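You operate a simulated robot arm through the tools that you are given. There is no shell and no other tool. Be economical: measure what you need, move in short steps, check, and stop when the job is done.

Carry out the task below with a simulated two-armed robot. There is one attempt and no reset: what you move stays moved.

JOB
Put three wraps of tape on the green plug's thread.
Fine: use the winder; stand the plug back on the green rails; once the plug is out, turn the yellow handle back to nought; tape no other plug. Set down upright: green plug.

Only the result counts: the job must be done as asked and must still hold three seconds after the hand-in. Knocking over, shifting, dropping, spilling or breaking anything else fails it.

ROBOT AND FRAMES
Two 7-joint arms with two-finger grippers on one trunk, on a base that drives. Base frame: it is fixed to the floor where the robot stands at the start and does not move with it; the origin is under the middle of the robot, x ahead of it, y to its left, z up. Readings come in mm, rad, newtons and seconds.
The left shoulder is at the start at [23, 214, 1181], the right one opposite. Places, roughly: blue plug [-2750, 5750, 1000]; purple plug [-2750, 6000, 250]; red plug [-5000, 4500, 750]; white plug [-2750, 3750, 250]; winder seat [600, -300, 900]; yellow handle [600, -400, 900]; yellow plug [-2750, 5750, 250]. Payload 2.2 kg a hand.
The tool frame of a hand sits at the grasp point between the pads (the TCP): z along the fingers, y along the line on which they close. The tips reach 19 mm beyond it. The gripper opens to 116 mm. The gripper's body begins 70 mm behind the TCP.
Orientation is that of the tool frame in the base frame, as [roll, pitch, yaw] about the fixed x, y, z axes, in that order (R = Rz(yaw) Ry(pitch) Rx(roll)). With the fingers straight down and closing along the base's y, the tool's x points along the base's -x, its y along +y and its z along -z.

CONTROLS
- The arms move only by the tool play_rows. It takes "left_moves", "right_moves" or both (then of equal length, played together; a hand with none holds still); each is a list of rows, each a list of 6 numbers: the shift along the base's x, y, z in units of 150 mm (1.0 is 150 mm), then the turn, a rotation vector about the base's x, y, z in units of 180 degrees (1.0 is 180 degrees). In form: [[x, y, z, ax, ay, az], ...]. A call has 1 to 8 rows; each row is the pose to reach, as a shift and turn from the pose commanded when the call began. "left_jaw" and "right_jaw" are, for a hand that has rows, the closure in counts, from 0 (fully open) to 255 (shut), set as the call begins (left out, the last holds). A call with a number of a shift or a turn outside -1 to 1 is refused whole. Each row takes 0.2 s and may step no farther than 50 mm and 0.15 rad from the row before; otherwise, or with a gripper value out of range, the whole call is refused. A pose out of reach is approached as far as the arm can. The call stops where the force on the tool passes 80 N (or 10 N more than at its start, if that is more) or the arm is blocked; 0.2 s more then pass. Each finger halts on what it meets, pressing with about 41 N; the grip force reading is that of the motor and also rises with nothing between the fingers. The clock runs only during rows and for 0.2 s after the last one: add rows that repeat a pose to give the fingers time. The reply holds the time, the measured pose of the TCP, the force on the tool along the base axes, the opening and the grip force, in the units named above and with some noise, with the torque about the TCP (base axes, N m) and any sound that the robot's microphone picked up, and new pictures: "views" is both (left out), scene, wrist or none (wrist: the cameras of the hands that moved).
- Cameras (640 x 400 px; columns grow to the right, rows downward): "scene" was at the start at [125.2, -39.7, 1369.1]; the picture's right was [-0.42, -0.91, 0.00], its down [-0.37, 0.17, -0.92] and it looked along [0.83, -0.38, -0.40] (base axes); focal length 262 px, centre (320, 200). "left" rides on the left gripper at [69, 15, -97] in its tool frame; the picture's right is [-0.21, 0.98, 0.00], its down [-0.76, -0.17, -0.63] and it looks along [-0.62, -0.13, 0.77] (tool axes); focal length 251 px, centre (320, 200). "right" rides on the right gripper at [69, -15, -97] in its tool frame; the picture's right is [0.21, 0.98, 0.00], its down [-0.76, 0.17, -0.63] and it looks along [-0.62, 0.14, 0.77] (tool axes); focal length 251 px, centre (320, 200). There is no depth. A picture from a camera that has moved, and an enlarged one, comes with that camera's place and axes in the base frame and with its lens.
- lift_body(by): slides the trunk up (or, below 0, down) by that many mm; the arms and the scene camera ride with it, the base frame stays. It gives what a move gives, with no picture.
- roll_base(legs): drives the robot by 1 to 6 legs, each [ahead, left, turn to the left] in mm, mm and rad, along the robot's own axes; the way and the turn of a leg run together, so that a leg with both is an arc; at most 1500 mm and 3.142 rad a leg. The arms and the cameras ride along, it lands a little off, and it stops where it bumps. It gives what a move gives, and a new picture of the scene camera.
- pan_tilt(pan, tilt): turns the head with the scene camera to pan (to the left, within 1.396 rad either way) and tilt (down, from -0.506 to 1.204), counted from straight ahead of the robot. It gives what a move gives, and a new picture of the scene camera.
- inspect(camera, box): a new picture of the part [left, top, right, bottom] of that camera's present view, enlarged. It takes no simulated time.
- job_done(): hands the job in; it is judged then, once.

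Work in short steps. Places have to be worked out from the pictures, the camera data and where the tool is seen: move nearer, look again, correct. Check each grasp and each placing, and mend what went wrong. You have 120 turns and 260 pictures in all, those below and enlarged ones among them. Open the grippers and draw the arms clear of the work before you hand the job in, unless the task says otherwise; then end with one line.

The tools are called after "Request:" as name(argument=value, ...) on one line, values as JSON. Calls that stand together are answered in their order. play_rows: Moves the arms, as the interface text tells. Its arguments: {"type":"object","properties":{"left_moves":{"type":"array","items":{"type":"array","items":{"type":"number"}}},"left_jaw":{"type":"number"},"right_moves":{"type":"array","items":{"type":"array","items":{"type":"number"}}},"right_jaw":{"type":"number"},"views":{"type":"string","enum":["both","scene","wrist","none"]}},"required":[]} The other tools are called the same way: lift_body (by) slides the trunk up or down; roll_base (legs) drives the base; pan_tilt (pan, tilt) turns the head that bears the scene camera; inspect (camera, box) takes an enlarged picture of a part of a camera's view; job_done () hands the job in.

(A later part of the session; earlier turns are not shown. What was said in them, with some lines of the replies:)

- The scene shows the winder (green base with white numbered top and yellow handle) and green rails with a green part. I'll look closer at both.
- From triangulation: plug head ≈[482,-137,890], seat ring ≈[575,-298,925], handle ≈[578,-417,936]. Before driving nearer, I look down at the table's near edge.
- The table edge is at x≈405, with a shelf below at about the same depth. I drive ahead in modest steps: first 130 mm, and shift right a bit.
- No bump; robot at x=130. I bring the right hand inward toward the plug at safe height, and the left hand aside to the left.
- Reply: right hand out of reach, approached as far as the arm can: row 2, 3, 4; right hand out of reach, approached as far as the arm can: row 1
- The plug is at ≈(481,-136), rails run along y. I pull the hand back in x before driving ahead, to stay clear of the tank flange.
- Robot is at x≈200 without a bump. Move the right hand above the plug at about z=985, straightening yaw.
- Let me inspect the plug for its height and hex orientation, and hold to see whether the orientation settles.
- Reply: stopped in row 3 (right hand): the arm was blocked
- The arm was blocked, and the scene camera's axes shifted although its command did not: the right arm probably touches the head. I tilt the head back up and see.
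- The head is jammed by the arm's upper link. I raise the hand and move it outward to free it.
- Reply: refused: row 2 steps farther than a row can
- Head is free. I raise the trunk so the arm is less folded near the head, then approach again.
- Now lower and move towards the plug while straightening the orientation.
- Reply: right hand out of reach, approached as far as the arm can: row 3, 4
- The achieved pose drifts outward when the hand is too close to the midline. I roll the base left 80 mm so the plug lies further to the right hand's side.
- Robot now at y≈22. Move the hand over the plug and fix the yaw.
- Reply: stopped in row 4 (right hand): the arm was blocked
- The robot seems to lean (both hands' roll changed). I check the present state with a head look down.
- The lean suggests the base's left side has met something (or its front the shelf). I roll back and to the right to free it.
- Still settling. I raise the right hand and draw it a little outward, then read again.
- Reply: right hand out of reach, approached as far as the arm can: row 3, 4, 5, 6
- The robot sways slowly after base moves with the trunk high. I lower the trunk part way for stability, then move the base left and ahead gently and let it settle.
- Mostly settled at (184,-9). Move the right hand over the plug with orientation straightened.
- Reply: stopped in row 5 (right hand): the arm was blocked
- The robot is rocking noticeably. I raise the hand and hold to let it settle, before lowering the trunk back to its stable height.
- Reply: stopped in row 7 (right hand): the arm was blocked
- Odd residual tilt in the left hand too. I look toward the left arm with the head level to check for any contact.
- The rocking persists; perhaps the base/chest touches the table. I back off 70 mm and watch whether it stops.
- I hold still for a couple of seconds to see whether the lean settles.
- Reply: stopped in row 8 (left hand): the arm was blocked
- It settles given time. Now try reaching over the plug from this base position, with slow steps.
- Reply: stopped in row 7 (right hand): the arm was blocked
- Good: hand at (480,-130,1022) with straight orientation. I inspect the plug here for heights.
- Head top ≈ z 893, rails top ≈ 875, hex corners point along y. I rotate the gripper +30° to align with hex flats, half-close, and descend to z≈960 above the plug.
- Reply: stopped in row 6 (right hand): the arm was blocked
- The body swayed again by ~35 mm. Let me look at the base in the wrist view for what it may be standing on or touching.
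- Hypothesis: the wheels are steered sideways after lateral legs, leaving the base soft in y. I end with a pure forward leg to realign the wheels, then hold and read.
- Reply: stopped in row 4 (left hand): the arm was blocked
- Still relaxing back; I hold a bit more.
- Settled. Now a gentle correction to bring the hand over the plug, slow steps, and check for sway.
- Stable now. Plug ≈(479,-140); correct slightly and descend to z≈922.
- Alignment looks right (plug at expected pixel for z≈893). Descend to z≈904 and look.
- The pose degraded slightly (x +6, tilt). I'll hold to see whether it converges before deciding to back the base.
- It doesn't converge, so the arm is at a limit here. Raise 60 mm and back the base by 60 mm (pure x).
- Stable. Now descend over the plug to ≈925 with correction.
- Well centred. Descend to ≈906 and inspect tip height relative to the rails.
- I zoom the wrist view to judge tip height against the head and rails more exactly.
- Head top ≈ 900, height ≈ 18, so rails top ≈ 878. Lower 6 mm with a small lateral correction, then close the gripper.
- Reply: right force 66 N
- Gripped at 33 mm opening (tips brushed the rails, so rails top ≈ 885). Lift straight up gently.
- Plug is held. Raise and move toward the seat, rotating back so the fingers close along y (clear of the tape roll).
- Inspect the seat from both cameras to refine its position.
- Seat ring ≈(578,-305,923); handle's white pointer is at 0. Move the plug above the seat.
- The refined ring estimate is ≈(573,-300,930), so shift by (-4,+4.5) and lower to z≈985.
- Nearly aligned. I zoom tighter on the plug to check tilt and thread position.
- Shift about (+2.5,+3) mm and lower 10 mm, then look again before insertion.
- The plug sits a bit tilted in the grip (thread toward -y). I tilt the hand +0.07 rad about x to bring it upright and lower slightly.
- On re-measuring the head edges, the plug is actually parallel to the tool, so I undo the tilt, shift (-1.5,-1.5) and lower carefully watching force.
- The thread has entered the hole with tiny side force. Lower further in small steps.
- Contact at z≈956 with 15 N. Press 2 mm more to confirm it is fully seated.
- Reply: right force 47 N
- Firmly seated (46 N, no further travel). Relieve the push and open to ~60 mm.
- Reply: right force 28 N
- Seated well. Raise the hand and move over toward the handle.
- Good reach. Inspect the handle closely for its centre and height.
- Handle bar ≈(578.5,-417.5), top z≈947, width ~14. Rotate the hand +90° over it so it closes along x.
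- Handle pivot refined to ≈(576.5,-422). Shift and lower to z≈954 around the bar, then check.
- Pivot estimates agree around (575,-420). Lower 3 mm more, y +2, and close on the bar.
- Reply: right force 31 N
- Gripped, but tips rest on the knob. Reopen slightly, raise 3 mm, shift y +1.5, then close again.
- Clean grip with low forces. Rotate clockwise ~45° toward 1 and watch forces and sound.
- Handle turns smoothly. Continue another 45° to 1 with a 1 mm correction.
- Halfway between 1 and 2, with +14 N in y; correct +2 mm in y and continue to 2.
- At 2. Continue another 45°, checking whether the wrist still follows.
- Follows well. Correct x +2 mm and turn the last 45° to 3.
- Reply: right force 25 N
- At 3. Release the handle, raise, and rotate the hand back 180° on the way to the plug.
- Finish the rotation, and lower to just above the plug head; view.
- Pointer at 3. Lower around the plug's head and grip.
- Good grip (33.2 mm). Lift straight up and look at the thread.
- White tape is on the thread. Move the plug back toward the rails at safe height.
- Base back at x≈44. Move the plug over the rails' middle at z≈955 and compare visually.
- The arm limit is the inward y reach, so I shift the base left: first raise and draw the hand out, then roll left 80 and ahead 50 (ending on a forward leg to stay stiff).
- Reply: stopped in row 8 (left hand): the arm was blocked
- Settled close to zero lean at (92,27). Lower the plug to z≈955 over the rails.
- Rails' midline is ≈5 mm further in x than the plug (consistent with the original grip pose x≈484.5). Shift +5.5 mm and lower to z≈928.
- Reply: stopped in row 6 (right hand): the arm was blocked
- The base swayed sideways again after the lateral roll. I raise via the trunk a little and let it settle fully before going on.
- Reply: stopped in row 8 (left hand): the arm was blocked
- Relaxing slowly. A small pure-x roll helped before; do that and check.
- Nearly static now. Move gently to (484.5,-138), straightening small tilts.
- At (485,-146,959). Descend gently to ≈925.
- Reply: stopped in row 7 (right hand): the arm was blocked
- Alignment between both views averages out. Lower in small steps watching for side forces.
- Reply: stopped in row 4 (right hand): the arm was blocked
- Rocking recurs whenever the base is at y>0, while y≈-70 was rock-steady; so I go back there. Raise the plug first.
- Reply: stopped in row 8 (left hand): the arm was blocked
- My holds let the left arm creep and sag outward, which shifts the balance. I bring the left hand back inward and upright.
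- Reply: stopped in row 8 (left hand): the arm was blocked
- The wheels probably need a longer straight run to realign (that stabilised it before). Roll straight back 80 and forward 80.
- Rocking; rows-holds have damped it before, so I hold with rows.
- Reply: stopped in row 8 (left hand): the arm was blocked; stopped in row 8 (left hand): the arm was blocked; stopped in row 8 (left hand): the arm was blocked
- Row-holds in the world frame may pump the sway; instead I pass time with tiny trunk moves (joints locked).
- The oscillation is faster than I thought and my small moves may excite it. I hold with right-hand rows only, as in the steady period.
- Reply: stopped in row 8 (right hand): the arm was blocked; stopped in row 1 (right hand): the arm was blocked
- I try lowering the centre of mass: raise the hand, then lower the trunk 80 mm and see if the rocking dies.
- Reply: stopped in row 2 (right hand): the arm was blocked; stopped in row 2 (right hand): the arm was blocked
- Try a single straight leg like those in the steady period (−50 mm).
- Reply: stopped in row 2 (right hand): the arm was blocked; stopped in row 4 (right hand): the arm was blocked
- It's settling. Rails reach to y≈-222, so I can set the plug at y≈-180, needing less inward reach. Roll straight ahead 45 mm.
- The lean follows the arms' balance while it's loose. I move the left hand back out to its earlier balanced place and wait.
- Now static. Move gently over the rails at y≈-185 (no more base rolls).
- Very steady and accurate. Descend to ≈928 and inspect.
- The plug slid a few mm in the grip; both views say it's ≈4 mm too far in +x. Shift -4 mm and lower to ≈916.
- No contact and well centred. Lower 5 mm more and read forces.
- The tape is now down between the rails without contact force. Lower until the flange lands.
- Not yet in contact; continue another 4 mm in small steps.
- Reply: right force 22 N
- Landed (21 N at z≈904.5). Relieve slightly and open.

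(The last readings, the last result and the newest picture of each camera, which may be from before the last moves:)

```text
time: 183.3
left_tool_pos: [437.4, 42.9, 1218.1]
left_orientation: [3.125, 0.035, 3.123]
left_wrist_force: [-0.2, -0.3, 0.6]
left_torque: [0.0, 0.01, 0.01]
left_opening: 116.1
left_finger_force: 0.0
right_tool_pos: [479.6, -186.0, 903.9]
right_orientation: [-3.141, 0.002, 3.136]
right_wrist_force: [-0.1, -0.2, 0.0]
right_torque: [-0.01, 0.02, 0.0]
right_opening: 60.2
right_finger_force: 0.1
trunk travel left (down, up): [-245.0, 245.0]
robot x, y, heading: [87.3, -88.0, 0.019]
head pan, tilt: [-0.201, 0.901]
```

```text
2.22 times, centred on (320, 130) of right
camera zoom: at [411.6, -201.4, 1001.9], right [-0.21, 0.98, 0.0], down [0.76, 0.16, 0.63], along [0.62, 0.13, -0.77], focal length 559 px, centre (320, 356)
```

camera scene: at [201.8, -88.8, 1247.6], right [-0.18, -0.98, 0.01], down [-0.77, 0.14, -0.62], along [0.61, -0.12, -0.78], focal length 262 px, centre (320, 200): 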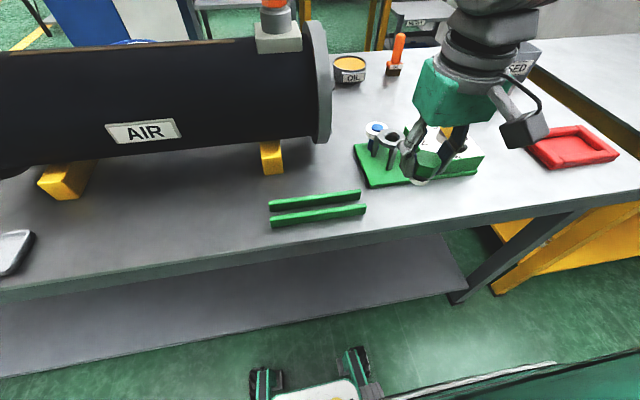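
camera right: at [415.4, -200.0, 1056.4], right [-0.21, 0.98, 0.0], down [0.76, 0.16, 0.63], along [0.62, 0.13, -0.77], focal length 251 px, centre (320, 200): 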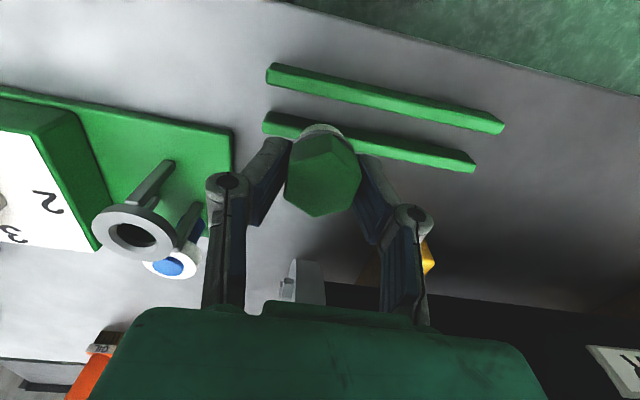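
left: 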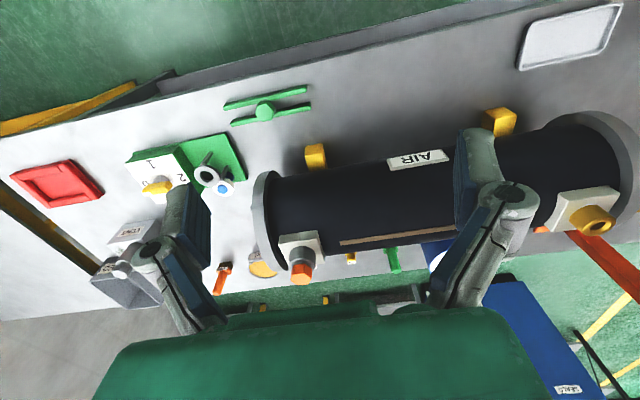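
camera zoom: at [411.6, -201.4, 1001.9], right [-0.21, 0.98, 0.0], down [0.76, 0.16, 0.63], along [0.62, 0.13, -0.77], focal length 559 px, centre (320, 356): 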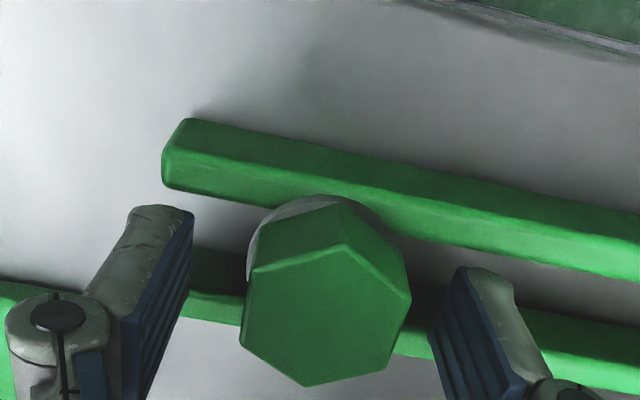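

Plug stands upright on the rails. Raise straight up and travel to the handle while turning the hand −180° for the return turn.

Request:
play_rows(right_moves=[[0, 0, 0.2, 0, 0, 0], [0, 0, 0.45, 0, 0, 0], [0, 0, 0.7, 0, 0, 0], [0.1, -0.15, 0.72, 0, 0, -0.047], [0.2, -0.35, 0.72, 0, 0, -0.094], [0.3, -0.55, 0.72, 0, 0, -0.141], [0.4, -0.75, 0.72, 0, 0, -0.188], [0.5, -0.95, 0.72, 0, 0, -0.235]], views="none")

Request:
play_rows(right_moves=[[0.03, -0.1, 0, 0, 0, -0.047], [0.06, -0.2, 0, 0, 0, -0.094], [0.09, -0.3, 0, 0, 0, -0.141], [0.12, -0.4, 0, 0, 0, -0.188], [0.14, -0.5, 0, 0, 0, -0.235], [0.15, -0.58, 0, 0, 0, -0.282], [0.15, -0.58, 0, 0, 0, -0.329], [0.15, -0.58, 0, 0, 0, -0.376]], right_jaw=145, views="none")

Request:
play_rows(right_moves=[[0, 0, 0, 0, 0, -0.047], [0, 0, 0, 0, 0, -0.094], [0, 0, 0, 0, 0, -0.141], [0, 0, 0, 0, 0, -0.188], [0, 0, 0, 0, 0, -0.235], [0, 0, 0, 0, 0, -0.282], [0, 0, 0, 0, 0, -0.329], [0, 0, 0, 0, 0, -0.376]], views="both")

```text
time: 185.1
left_tool_pos: [438.1, 41.2, 1218.9]
left_orientation: [3.123, 0.035, 3.123]
left_wrist_force: [-0.1, -0.6, 0.1]
left_torque: [-0.02, 0.02, 0.01]
left_opening: 115.9
left_finger_force: 0.0
right_tool_pos: [556.1, -330.4, 1011.7]
right_orientation: [-3.14, 0.0, 2.397]
right_wrist_force: [0.6, 0.3, -0.3]
right_torque: [0.0, 0.0, -0.03]
right_opening: 60.0
right_finger_force: 0.0
trunk travel left (down, up): [-245.0, 245.0]
robot x, y, heading: [89.0, -88.3, 0.021]
head pan, tilt: [-0.201, 0.901]
```

```text
time: 186.9
left_tool_pos: [437.9, 42.7, 1218.1]
left_orientation: [3.122, 0.036, 3.124]
left_wrist_force: [-0.1, -0.4, 0.1]
left_torque: [-0.02, -0.01, 0.02]
left_opening: 115.9
left_finger_force: 0.0
right_tool_pos: [578.4, -415.9, 1011.1]
right_orientation: [-3.139, 0.004, 1.216]
right_wrist_force: [-0.3, 0.4, 0.5]
right_torque: [-0.03, 0.02, 0.03]
right_opening: 50.0
right_finger_force: 0.0
trunk travel left (down, up): [-245.0, 245.0]
robot x, y, heading: [85.9, -89.0, 0.02]
head pan, tilt: [-0.201, 0.901]
```

```text
time: 188.7
left_tool_pos: [437.9, 43.6, 1217.8]
left_orientation: [3.122, 0.036, 3.123]
left_wrist_force: [-0.1, -0.5, -0.3]
left_torque: [-0.01, 0.0, 0.0]
left_opening: 116.0
left_finger_force: 0.1
right_tool_pos: [578.8, -423.0, 1022.8]
right_orientation: [-3.101, -0.022, 0.013]
right_wrist_force: [-0.4, 0.1, -0.1]
right_torque: [0.0, -0.01, -0.02]
right_opening: 50.3
right_finger_force: 0.1
trunk travel left (down, up): [-245.0, 245.0]
robot x, y, heading: [88.0, -89.5, 0.021]
head pan, tilt: [-0.201, 0.901]
camera scene: at [204.9, -102.5, 1247.2], right [-0.18, -0.98, 0.0], down [-0.77, 0.14, -0.62], along [0.61, -0.11, -0.79], focal length 262 px, centre (320, 200)
camera right: at [646.1, -410.7, 1122.3], right [0.23, -0.97, -0.03], down [-0.77, -0.2, 0.61], along [-0.6, -0.11, -0.79], focal length 251 px, centre (320, 200)
```

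scene: 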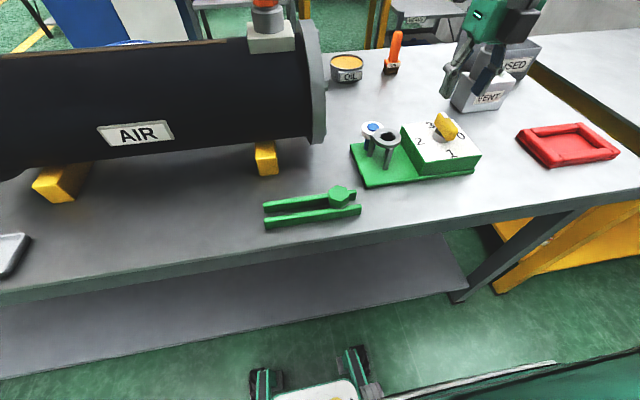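
right: 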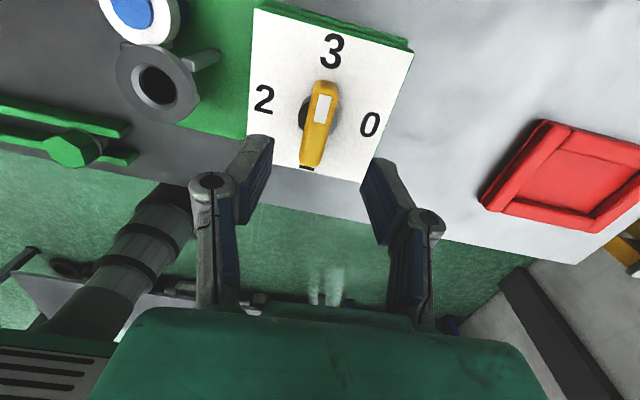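

The wrist is at its limit with the trunk this low; raise the trunk back by 80 mm (as in the first turn) and then lower the hand.

Request:
lift_body(by=80)

Request:
play_rows(right_moves=[[0, 0, -0.1, 0, 0, 0], [0, 0.02, -0.2, 0.002, 0, 0], [0, 0.035, -0.3, 0.006, -0.003, 0], [0, 0.035, -0.4, 0.012, -0.007, 0], [0, 0.035, -0.5, 0.012, -0.007, 0], [0, 0.035, -0.58, 0.012, -0.007, 0], [0, 0.035, -0.58, 0.012, -0.007, 0]], views="wrist")

```text
time: 189.9
left_tool_pos: [437.7, 43.2, 1297.8]
left_orientation: [3.122, 0.036, 3.124]
left_wrist_force: [-0.8, -0.6, -0.1]
left_torque: [-0.02, 0.03, 0.0]
left_opening: 115.8
left_finger_force: 0.0
right_tool_pos: [578.1, -425.6, 1097.5]
right_orientation: [-3.101, -0.013, 0.008]
right_wrist_force: [0.3, -0.3, 0.7]
right_torque: [0.0, -0.03, 0.01]
right_opening: 50.0
right_finger_force: 0.0
trunk travel left (down, up): [-325.0, 165.0]
robot x, y, heading: [87.2, -94.7, 0.018]
head pan, tilt: [-0.201, 0.901]
```

```text
time: 191.5
left_tool_pos: [437.8, 41.7, 1297.8]
left_orientation: [3.122, 0.036, 3.123]
left_wrist_force: [-0.4, -0.1, 0.4]
left_torque: [-0.04, -0.04, -0.01]
left_opening: 115.9
left_finger_force: 0.0
right_tool_pos: [578.0, -412.6, 1005.8]
right_orientation: [-3.104, -0.02, 0.035]
right_wrist_force: [0.0, 0.0, 0.5]
right_torque: [0.03, 0.05, -0.02]
right_opening: 50.1
right_finger_force: 0.1
trunk travel left (down, up): [-325.0, 165.0]
robot x, y, heading: [87.3, -90.2, 0.019]
head pan, tilt: [-0.201, 0.901]
camera right: at [644.3, -398.0, 1105.9], right [0.25, -0.97, -0.03], down [-0.76, -0.22, 0.61], along [-0.6, -0.13, -0.79], focal length 251 px, centre (320, 200)
```

right: 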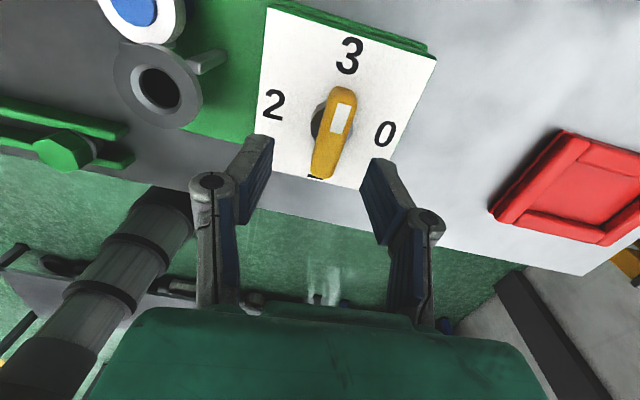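

Correct the orientation (sign is opposite at this yaw) and lower onto the bar at z≈959.

Request:
play_rows(right_moves=[[0, -0.01, -0.06, -0.006, 0.003, -0.005], [0, -0.023, -0.12, -0.012, 0.006, -0.011], [0, -0.023, -0.18, -0.012, 0.006, -0.011], [0, -0.023, -0.25, -0.012, 0.006, -0.011], [0, -0.023, -0.31, -0.012, 0.006, -0.011], [0, -0.023, -0.31, -0.012, 0.006, -0.011]], views="wrist")

Request:
inspect(camera="scene", box=[400, 110, 500, 190])

```text
time: 192.9
left_tool_pos: [438.5, 41.9, 1298.9]
left_orientation: [3.123, 0.036, 3.124]
left_wrist_force: [-0.3, -0.9, 0.2]
left_torque: [-0.01, 0.01, 0.01]
left_opening: 116.0
left_finger_force: 0.1
right_tool_pos: [577.0, -415.5, 959.3]
right_orientation: [-3.141, -0.001, 0.002]
right_wrist_force: [-0.4, -0.3, 0.2]
right_torque: [0.01, -0.02, -0.05]
right_opening: 50.0
right_finger_force: 0.0
trunk travel left (down, up): [-325.0, 165.0]
robot x, y, heading: [91.1, -91.0, 0.021]
head pan, tilt: [-0.201, 0.901]
camera right: at [646.4, -399.7, 1056.9], right [0.22, -0.98, 0.0], down [-0.76, -0.17, 0.63], along [-0.62, -0.14, -0.77], focal length 251 px, centre (320, 200)
```

right: 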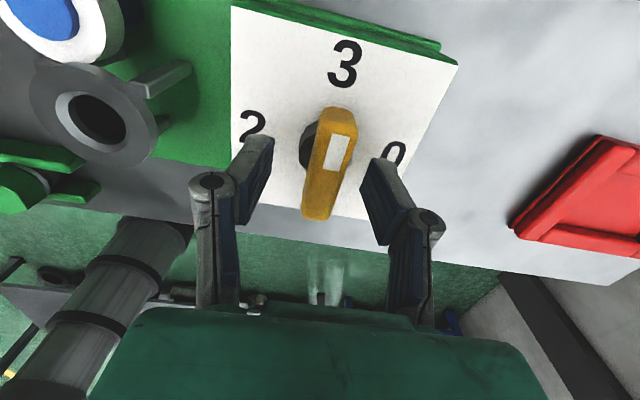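

```text
5.00 times, centred on (450, 150) of scene
camera zoom: at [205.4, -102.5, 1327.2], right [-0.18, -0.98, 0.0], down [-0.77, 0.14, -0.62], along [0.61, -0.11, -0.79], focal length 1308 px, centre (-330, 450)
```

zoom: 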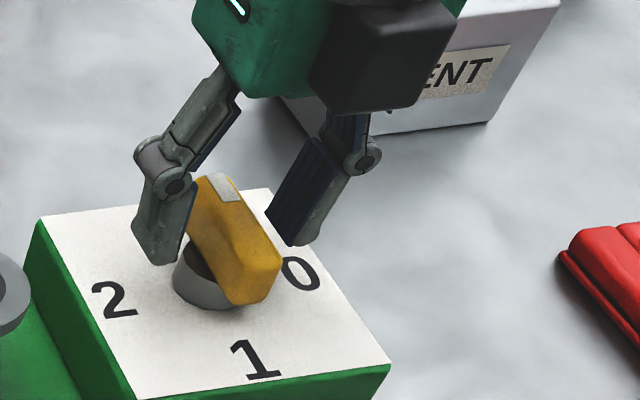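

Grip and turn counter-clockwise the first ~85° (two calls), watching forces.

Request:
play_rows(right_moves=[[0, 0, 0, 0, 0, 0], [0, 0, 0, 0, 0, 0], [0, 0, 0, 0, 0, 0]], right_jaw=255, views="none")

Request:
play_rows(right_moves=[[0, 0, 0, 0, 0, 0.042], [0, 0, 0, 0, 0, 0.084], [0, 0, 0, 0, 0, 0.125], [0, 0, 0, 0, 0, 0.167], [0, 0, 0, 0, 0, 0.209], [0, 0, 0, 0, 0, 0.25]], views="none")

```text
time: 193.7
left_tool_pos: [437.2, 39.1, 1299.2]
left_orientation: [3.121, 0.038, 3.121]
left_wrist_force: [0.3, 0.2, 0.3]
left_torque: [0.01, 0.02, 0.03]
left_opening: 116.0
left_finger_force: 0.1
right_tool_pos: [578.1, -418.6, 959.2]
right_orientation: [3.141, -0.003, -0.002]
right_wrist_force: [-0.6, -15.4, 5.3]
right_torque: [-0.32, 0.64, 0.01]
right_opening: 19.0
right_finger_force: 44.4
trunk travel left (down, up): [-325.0, 165.0]
robot x, y, heading: [89.9, -93.1, 0.023]
head pan, tilt: [-0.201, 0.901]
```

```text
time: 195.1
left_tool_pos: [436.2, 39.5, 1298.3]
left_orientation: [3.12, 0.037, 3.125]
left_wrist_force: [-0.5, 0.0, 0.7]
left_torque: [0.0, 0.01, -0.02]
left_opening: 116.1
left_finger_force: 0.0
right_tool_pos: [577.1, -416.8, 958.4]
right_orientation: [-3.139, -0.002, 0.786]
right_wrist_force: [-4.0, -20.1, 11.8]
right_torque: [-0.59, 0.44, -0.01]
right_opening: 19.0
right_finger_force: 44.0
trunk travel left (down, up): [-325.0, 165.0]
robot x, y, heading: [87.9, -89.4, 0.019]
head pan, tilt: [-0.201, 0.901]
```

Turning well; correct y −2.5 mm and continue 90° more in two calls.

Request:
play_rows(right_moves=[[0, -0.01, 0.003, 0, 0, 0.042], [0, -0.017, 0.007, 0, 0, 0.084], [0, -0.017, 0.007, 0, 0, 0.125], [0, -0.017, 0.007, 0, 0, 0.167], [0, -0.017, 0.007, 0, 0, 0.209], [0, -0.017, 0.007, 0, 0, 0.25]], views="none")

Request:
play_rows(right_moves=[[0, 0, 0, 0, 0, 0.042], [0, 0, 0, 0, 0, 0.084], [0, 0, 0, 0, 0, 0.125], [0, 0, 0, 0, 0, 0.167], [0, 0, 0, 0, 0, 0.209], [0, 0, 0, 0, 0, 0.25]], views="wrist")

```text
time: 196.5
left_tool_pos: [436.6, 40.9, 1297.7]
left_orientation: [3.12, 0.035, 3.126]
left_wrist_force: [0.4, 0.5, -0.4]
left_torque: [0.0, -0.01, -0.01]
left_opening: 116.0
left_finger_force: 0.1
right_tool_pos: [576.2, -417.3, 958.6]
right_orientation: [-3.138, -0.002, 1.576]
right_wrist_force: [-11.8, -2.6, -1.6]
right_torque: [-1.04, 0.22, -0.05]
right_opening: 19.3
right_finger_force: 43.9
trunk travel left (down, up): [-325.0, 165.0]
robot x, y, heading: [92.0, -91.4, 0.012]
head pan, tilt: [-0.201, 0.901]
```

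```text
time: 197.9
left_tool_pos: [435.5, 41.6, 1298.6]
left_orientation: [3.125, 0.036, 3.123]
left_wrist_force: [-0.2, 0.2, -0.2]
left_torque: [-0.01, -0.02, 0.04]
left_opening: 116.1
left_finger_force: 0.1
right_tool_pos: [576.2, -418.1, 957.6]
right_orientation: [-3.14, -0.006, 2.361]
right_wrist_force: [-17.3, 3.1, -15.3]
right_torque: [0.4, 0.6, -0.05]
right_opening: 19.3
right_finger_force: 44.4
trunk travel left (down, up): [-325.0, 165.0]
robot x, y, heading: [88.6, -93.0, 0.016]
head pan, tilt: [-0.201, 0.901]
camera right: at [516.6, -380.0, 1057.1], right [0.54, 0.84, 0.0], down [0.66, -0.42, 0.63], along [0.53, -0.34, -0.78], focal length 251 px, centre (320, 200)
```

right: 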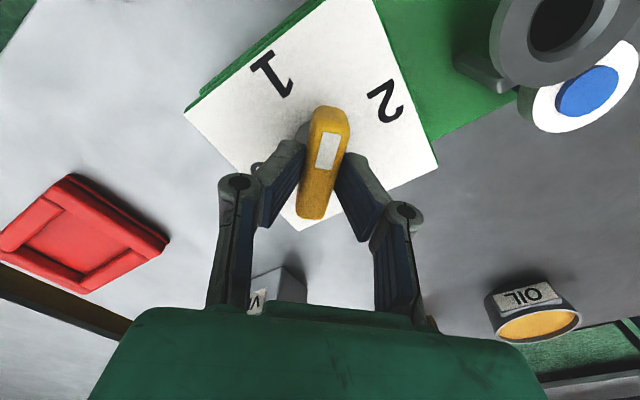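

Between 2 and 1. Correct x −2 mm and turn 90° more.

Request:
play_rows(right_moves=[[-0.007, 0, 0, 0, 0, 0.042], [-0.013, 0, 0, 0, 0, 0.084], [-0.013, 0, 0, 0, 0, 0.125], [-0.013, 0, 0, 0, 0, 0.167], [-0.013, 0, 0, 0, 0, 0.209], [-0.013, 0, 0, 0, 0, 0.25]], views="none")

Request:
play_rows(right_moves=[[0, 0, 0, 0, 0, 0.042], [0, 0, 0, 0, 0, 0.084], [0, 0, 0, 0, 0, 0.125], [0, 0, 0, 0, 0, 0.167], [0, 0, 0, 0, 0, 0.209], [0, 0, 0, 0, 0, 0.25]], views="none")

```text
time: 199.3
left_tool_pos: [436.9, 40.1, 1298.7]
left_orientation: [3.12, 0.036, 3.125]
left_wrist_force: [-0.3, 1.1, -0.3]
left_torque: [-0.01, -0.01, 0.0]
left_opening: 115.9
left_finger_force: 0.1
right_tool_pos: [575.8, -417.1, 958.3]
right_orientation: [-3.141, -0.002, -3.138]
right_wrist_force: [-15.6, 3.1, -15.1]
right_torque: [0.13, 0.27, -0.03]
right_opening: 19.2
right_finger_force: 43.8
trunk travel left (down, up): [-325.0, 165.0]
robot x, y, heading: [91.5, -90.3, 0.018]
head pan, tilt: [-0.201, 0.901]
```

```text
time: 200.7
left_tool_pos: [438.1, 40.2, 1299.0]
left_orientation: [3.121, 0.038, 3.123]
left_wrist_force: [0.5, -0.4, 0.1]
left_torque: [-0.01, -0.02, 0.0]
left_opening: 116.1
left_finger_force: 0.0
right_tool_pos: [575.9, -419.4, 959.2]
right_orientation: [3.139, -0.001, -2.353]
right_wrist_force: [-13.2, 0.5, -18.6]
right_torque: [-0.45, 0.7, -0.01]
right_opening: 19.2
right_finger_force: 44.0
trunk travel left (down, up): [-325.0, 165.0]
robot x, y, heading: [90.3, -91.1, 0.016]
head pan, tilt: [-0.201, 0.901]
```

Last 45° to 0.

Request:
play_rows(right_moves=[[-0.006, 0, 0, 0, 0, 0.042], [-0.01, 0, 0, 0, 0, 0.084], [-0.01, 0, 0, 0, 0, 0.125], [-0.01, 0, 0, 0, 0, 0.167], [-0.01, 0, 0, 0, 0, 0.209], [-0.01, 0, 0, 0, 0, 0.248], [-0.01, 0, 0, 0, 0, 0.248]], views="wrist")

```text
time: 202.3
left_tool_pos: [440.0, 40.8, 1299.5]
left_orientation: [3.121, 0.034, 3.124]
left_wrist_force: [0.1, -0.5, -0.3]
left_torque: [0.01, 0.01, -0.03]
left_opening: 115.9
left_finger_force: 0.1
right_tool_pos: [577.0, -419.1, 959.5]
right_orientation: [-3.139, 0.002, -1.575]
right_wrist_force: [7.2, -4.6, -4.4]
right_torque: [0.59, -0.08, 0.0]
right_opening: 19.0
right_finger_force: 44.0
trunk travel left (down, up): [-325.0, 165.0]
robot x, y, heading: [88.2, -89.0, 0.017]
head pan, tilt: [-0.201, 0.901]
camera right: at [591.1, -488.6, 1057.0], right [-0.98, -0.21, 0.0], down [-0.16, 0.76, 0.63], along [-0.13, 0.62, -0.77], focal length 251 px, centre (320, 200)
```

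right: 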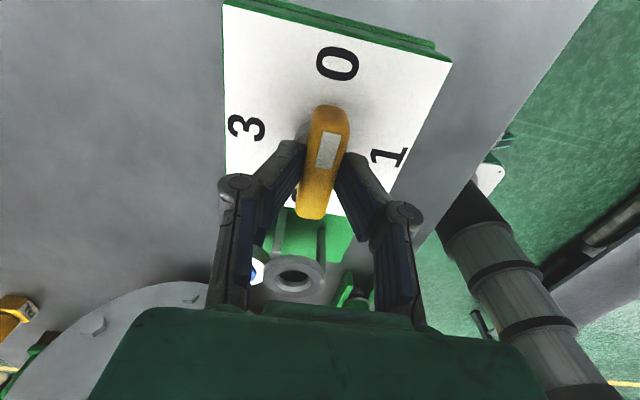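

Pointer at 0. Release, raise and draw the hand clear, then check everything.

Request:
play_rows(right_moves=[[0, 0, 0, 0, 0, 0], [0, 0, 0, 0, 0, 0], [0, 0, 0.15, 0, 0, 0], [0, 0, 0.35, 0, 0, 0], [0, 0, 0.6, 0, 0, 0], [-0.05, -0.1, 0.85, 0, 0, 0], [-0.2, -0.2, 1.0, 0, 0, 0], [-0.4, -0.3, 1.0, 0, 0, 0]], right_jaw=130, views="scene")

Request:
inspect(camera="scene", box=[250, 120, 490, 260])

Request:
inspect(camera="scene", box=[270, 160, 370, 240])

```text
time: 204.1
left_tool_pos: [435.8, 40.2, 1298.7]
left_orientation: [3.119, 0.04, 3.123]
left_wrist_force: [0.3, -0.6, 0.7]
left_torque: [0.0, -0.03, -0.03]
left_opening: 115.8
left_finger_force: 0.0
right_tool_pos: [512.8, -465.5, 1108.9]
right_orientation: [-3.141, 0.002, -1.576]
right_wrist_force: [-0.7, 0.4, -0.5]
right_torque: [0.01, -0.02, -0.01]
right_opening: 56.9
right_finger_force: 0.0
trunk travel left (down, up): [-325.0, 165.0]
robot x, y, heading: [91.3, -89.5, 0.019]
head pan, tilt: [-0.201, 0.901]
camera scene: at [203.1, -105.6, 1327.3], right [-0.18, -0.98, 0.0], down [-0.77, 0.14, -0.62], along [0.61, -0.11, -0.78], focal length 262 px, centre (320, 200)
```

scene: 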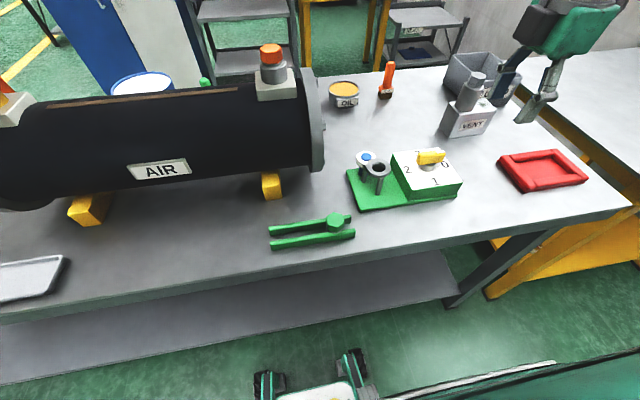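

```text
2.67 times, centred on (370, 190) of scene
camera zoom: at [203.1, -105.6, 1327.3], right [-0.18, -0.98, 0.0], down [-0.77, 0.14, -0.62], along [0.61, -0.11, -0.78], focal length 698 px, centre (187, 227)
```

zoom: 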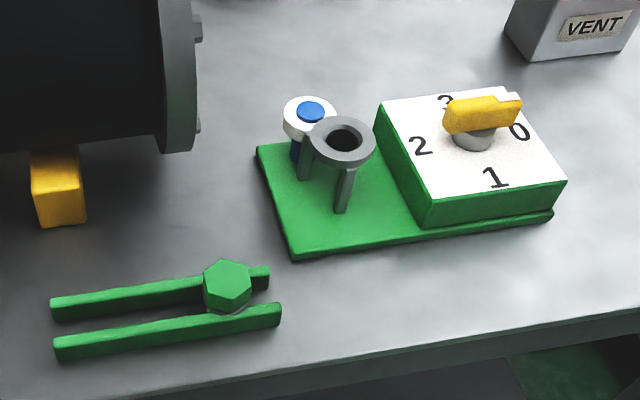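

```text
5.00 times, centred on (320, 200) of scene
camera zoom: at [203.1, -105.6, 1327.3], right [-0.18, -0.98, 0.0], down [-0.77, 0.14, -0.62], along [0.61, -0.11, -0.78], focal length 1308 px, centre (320, 200)
```

zoom: 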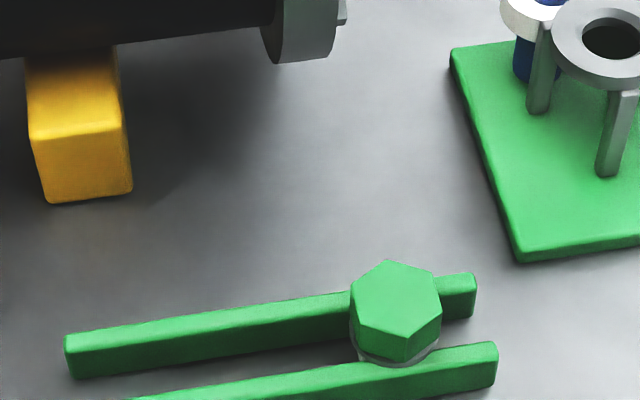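

The plug stands upright on the green rails, the handle points to 0 and nothing else has moved. I open the gripper fully, then hand in.

Request:
play_rows(right_moves=[[-0.1, -0.05, 0.1, 0, 0, 0], [-0.2, -0.1, 0.2, 0, 0, 0], [-0.2, -0.1, 0.2, 0, 0, 0]], right_jaw=0, views="none")

Request:
job_done()

```text
time: 204.9
left_tool_pos: [438.9, 33.3, 1299.2]
left_orientation: [3.118, 0.035, 3.123]
left_wrist_force: [-0.2, -0.7, -0.6]
left_torque: [0.04, 0.02, 0.0]
left_opening: 115.8
left_finger_force: 0.0
right_tool_pos: [485.1, -484.2, 1137.1]
right_orientation: [-3.141, 0.004, -1.578]
right_wrist_force: [0.6, -0.8, -0.2]
right_torque: [-0.01, 0.04, 0.0]
right_opening: 115.9
right_finger_force: 0.0
trunk travel left (down, up): [-325.0, 165.0]
robot x, y, heading: [88.1, -92.2, 0.016]
head pan, tilt: [-0.201, 0.901]
```

```text
The job is handed in.
```

I taped the green plug by turning the winder handle from 0 to 3, stood the plug upright on the green rails about 45 mm nearer their right end than where it started, and turned the yellow handle back to 0.
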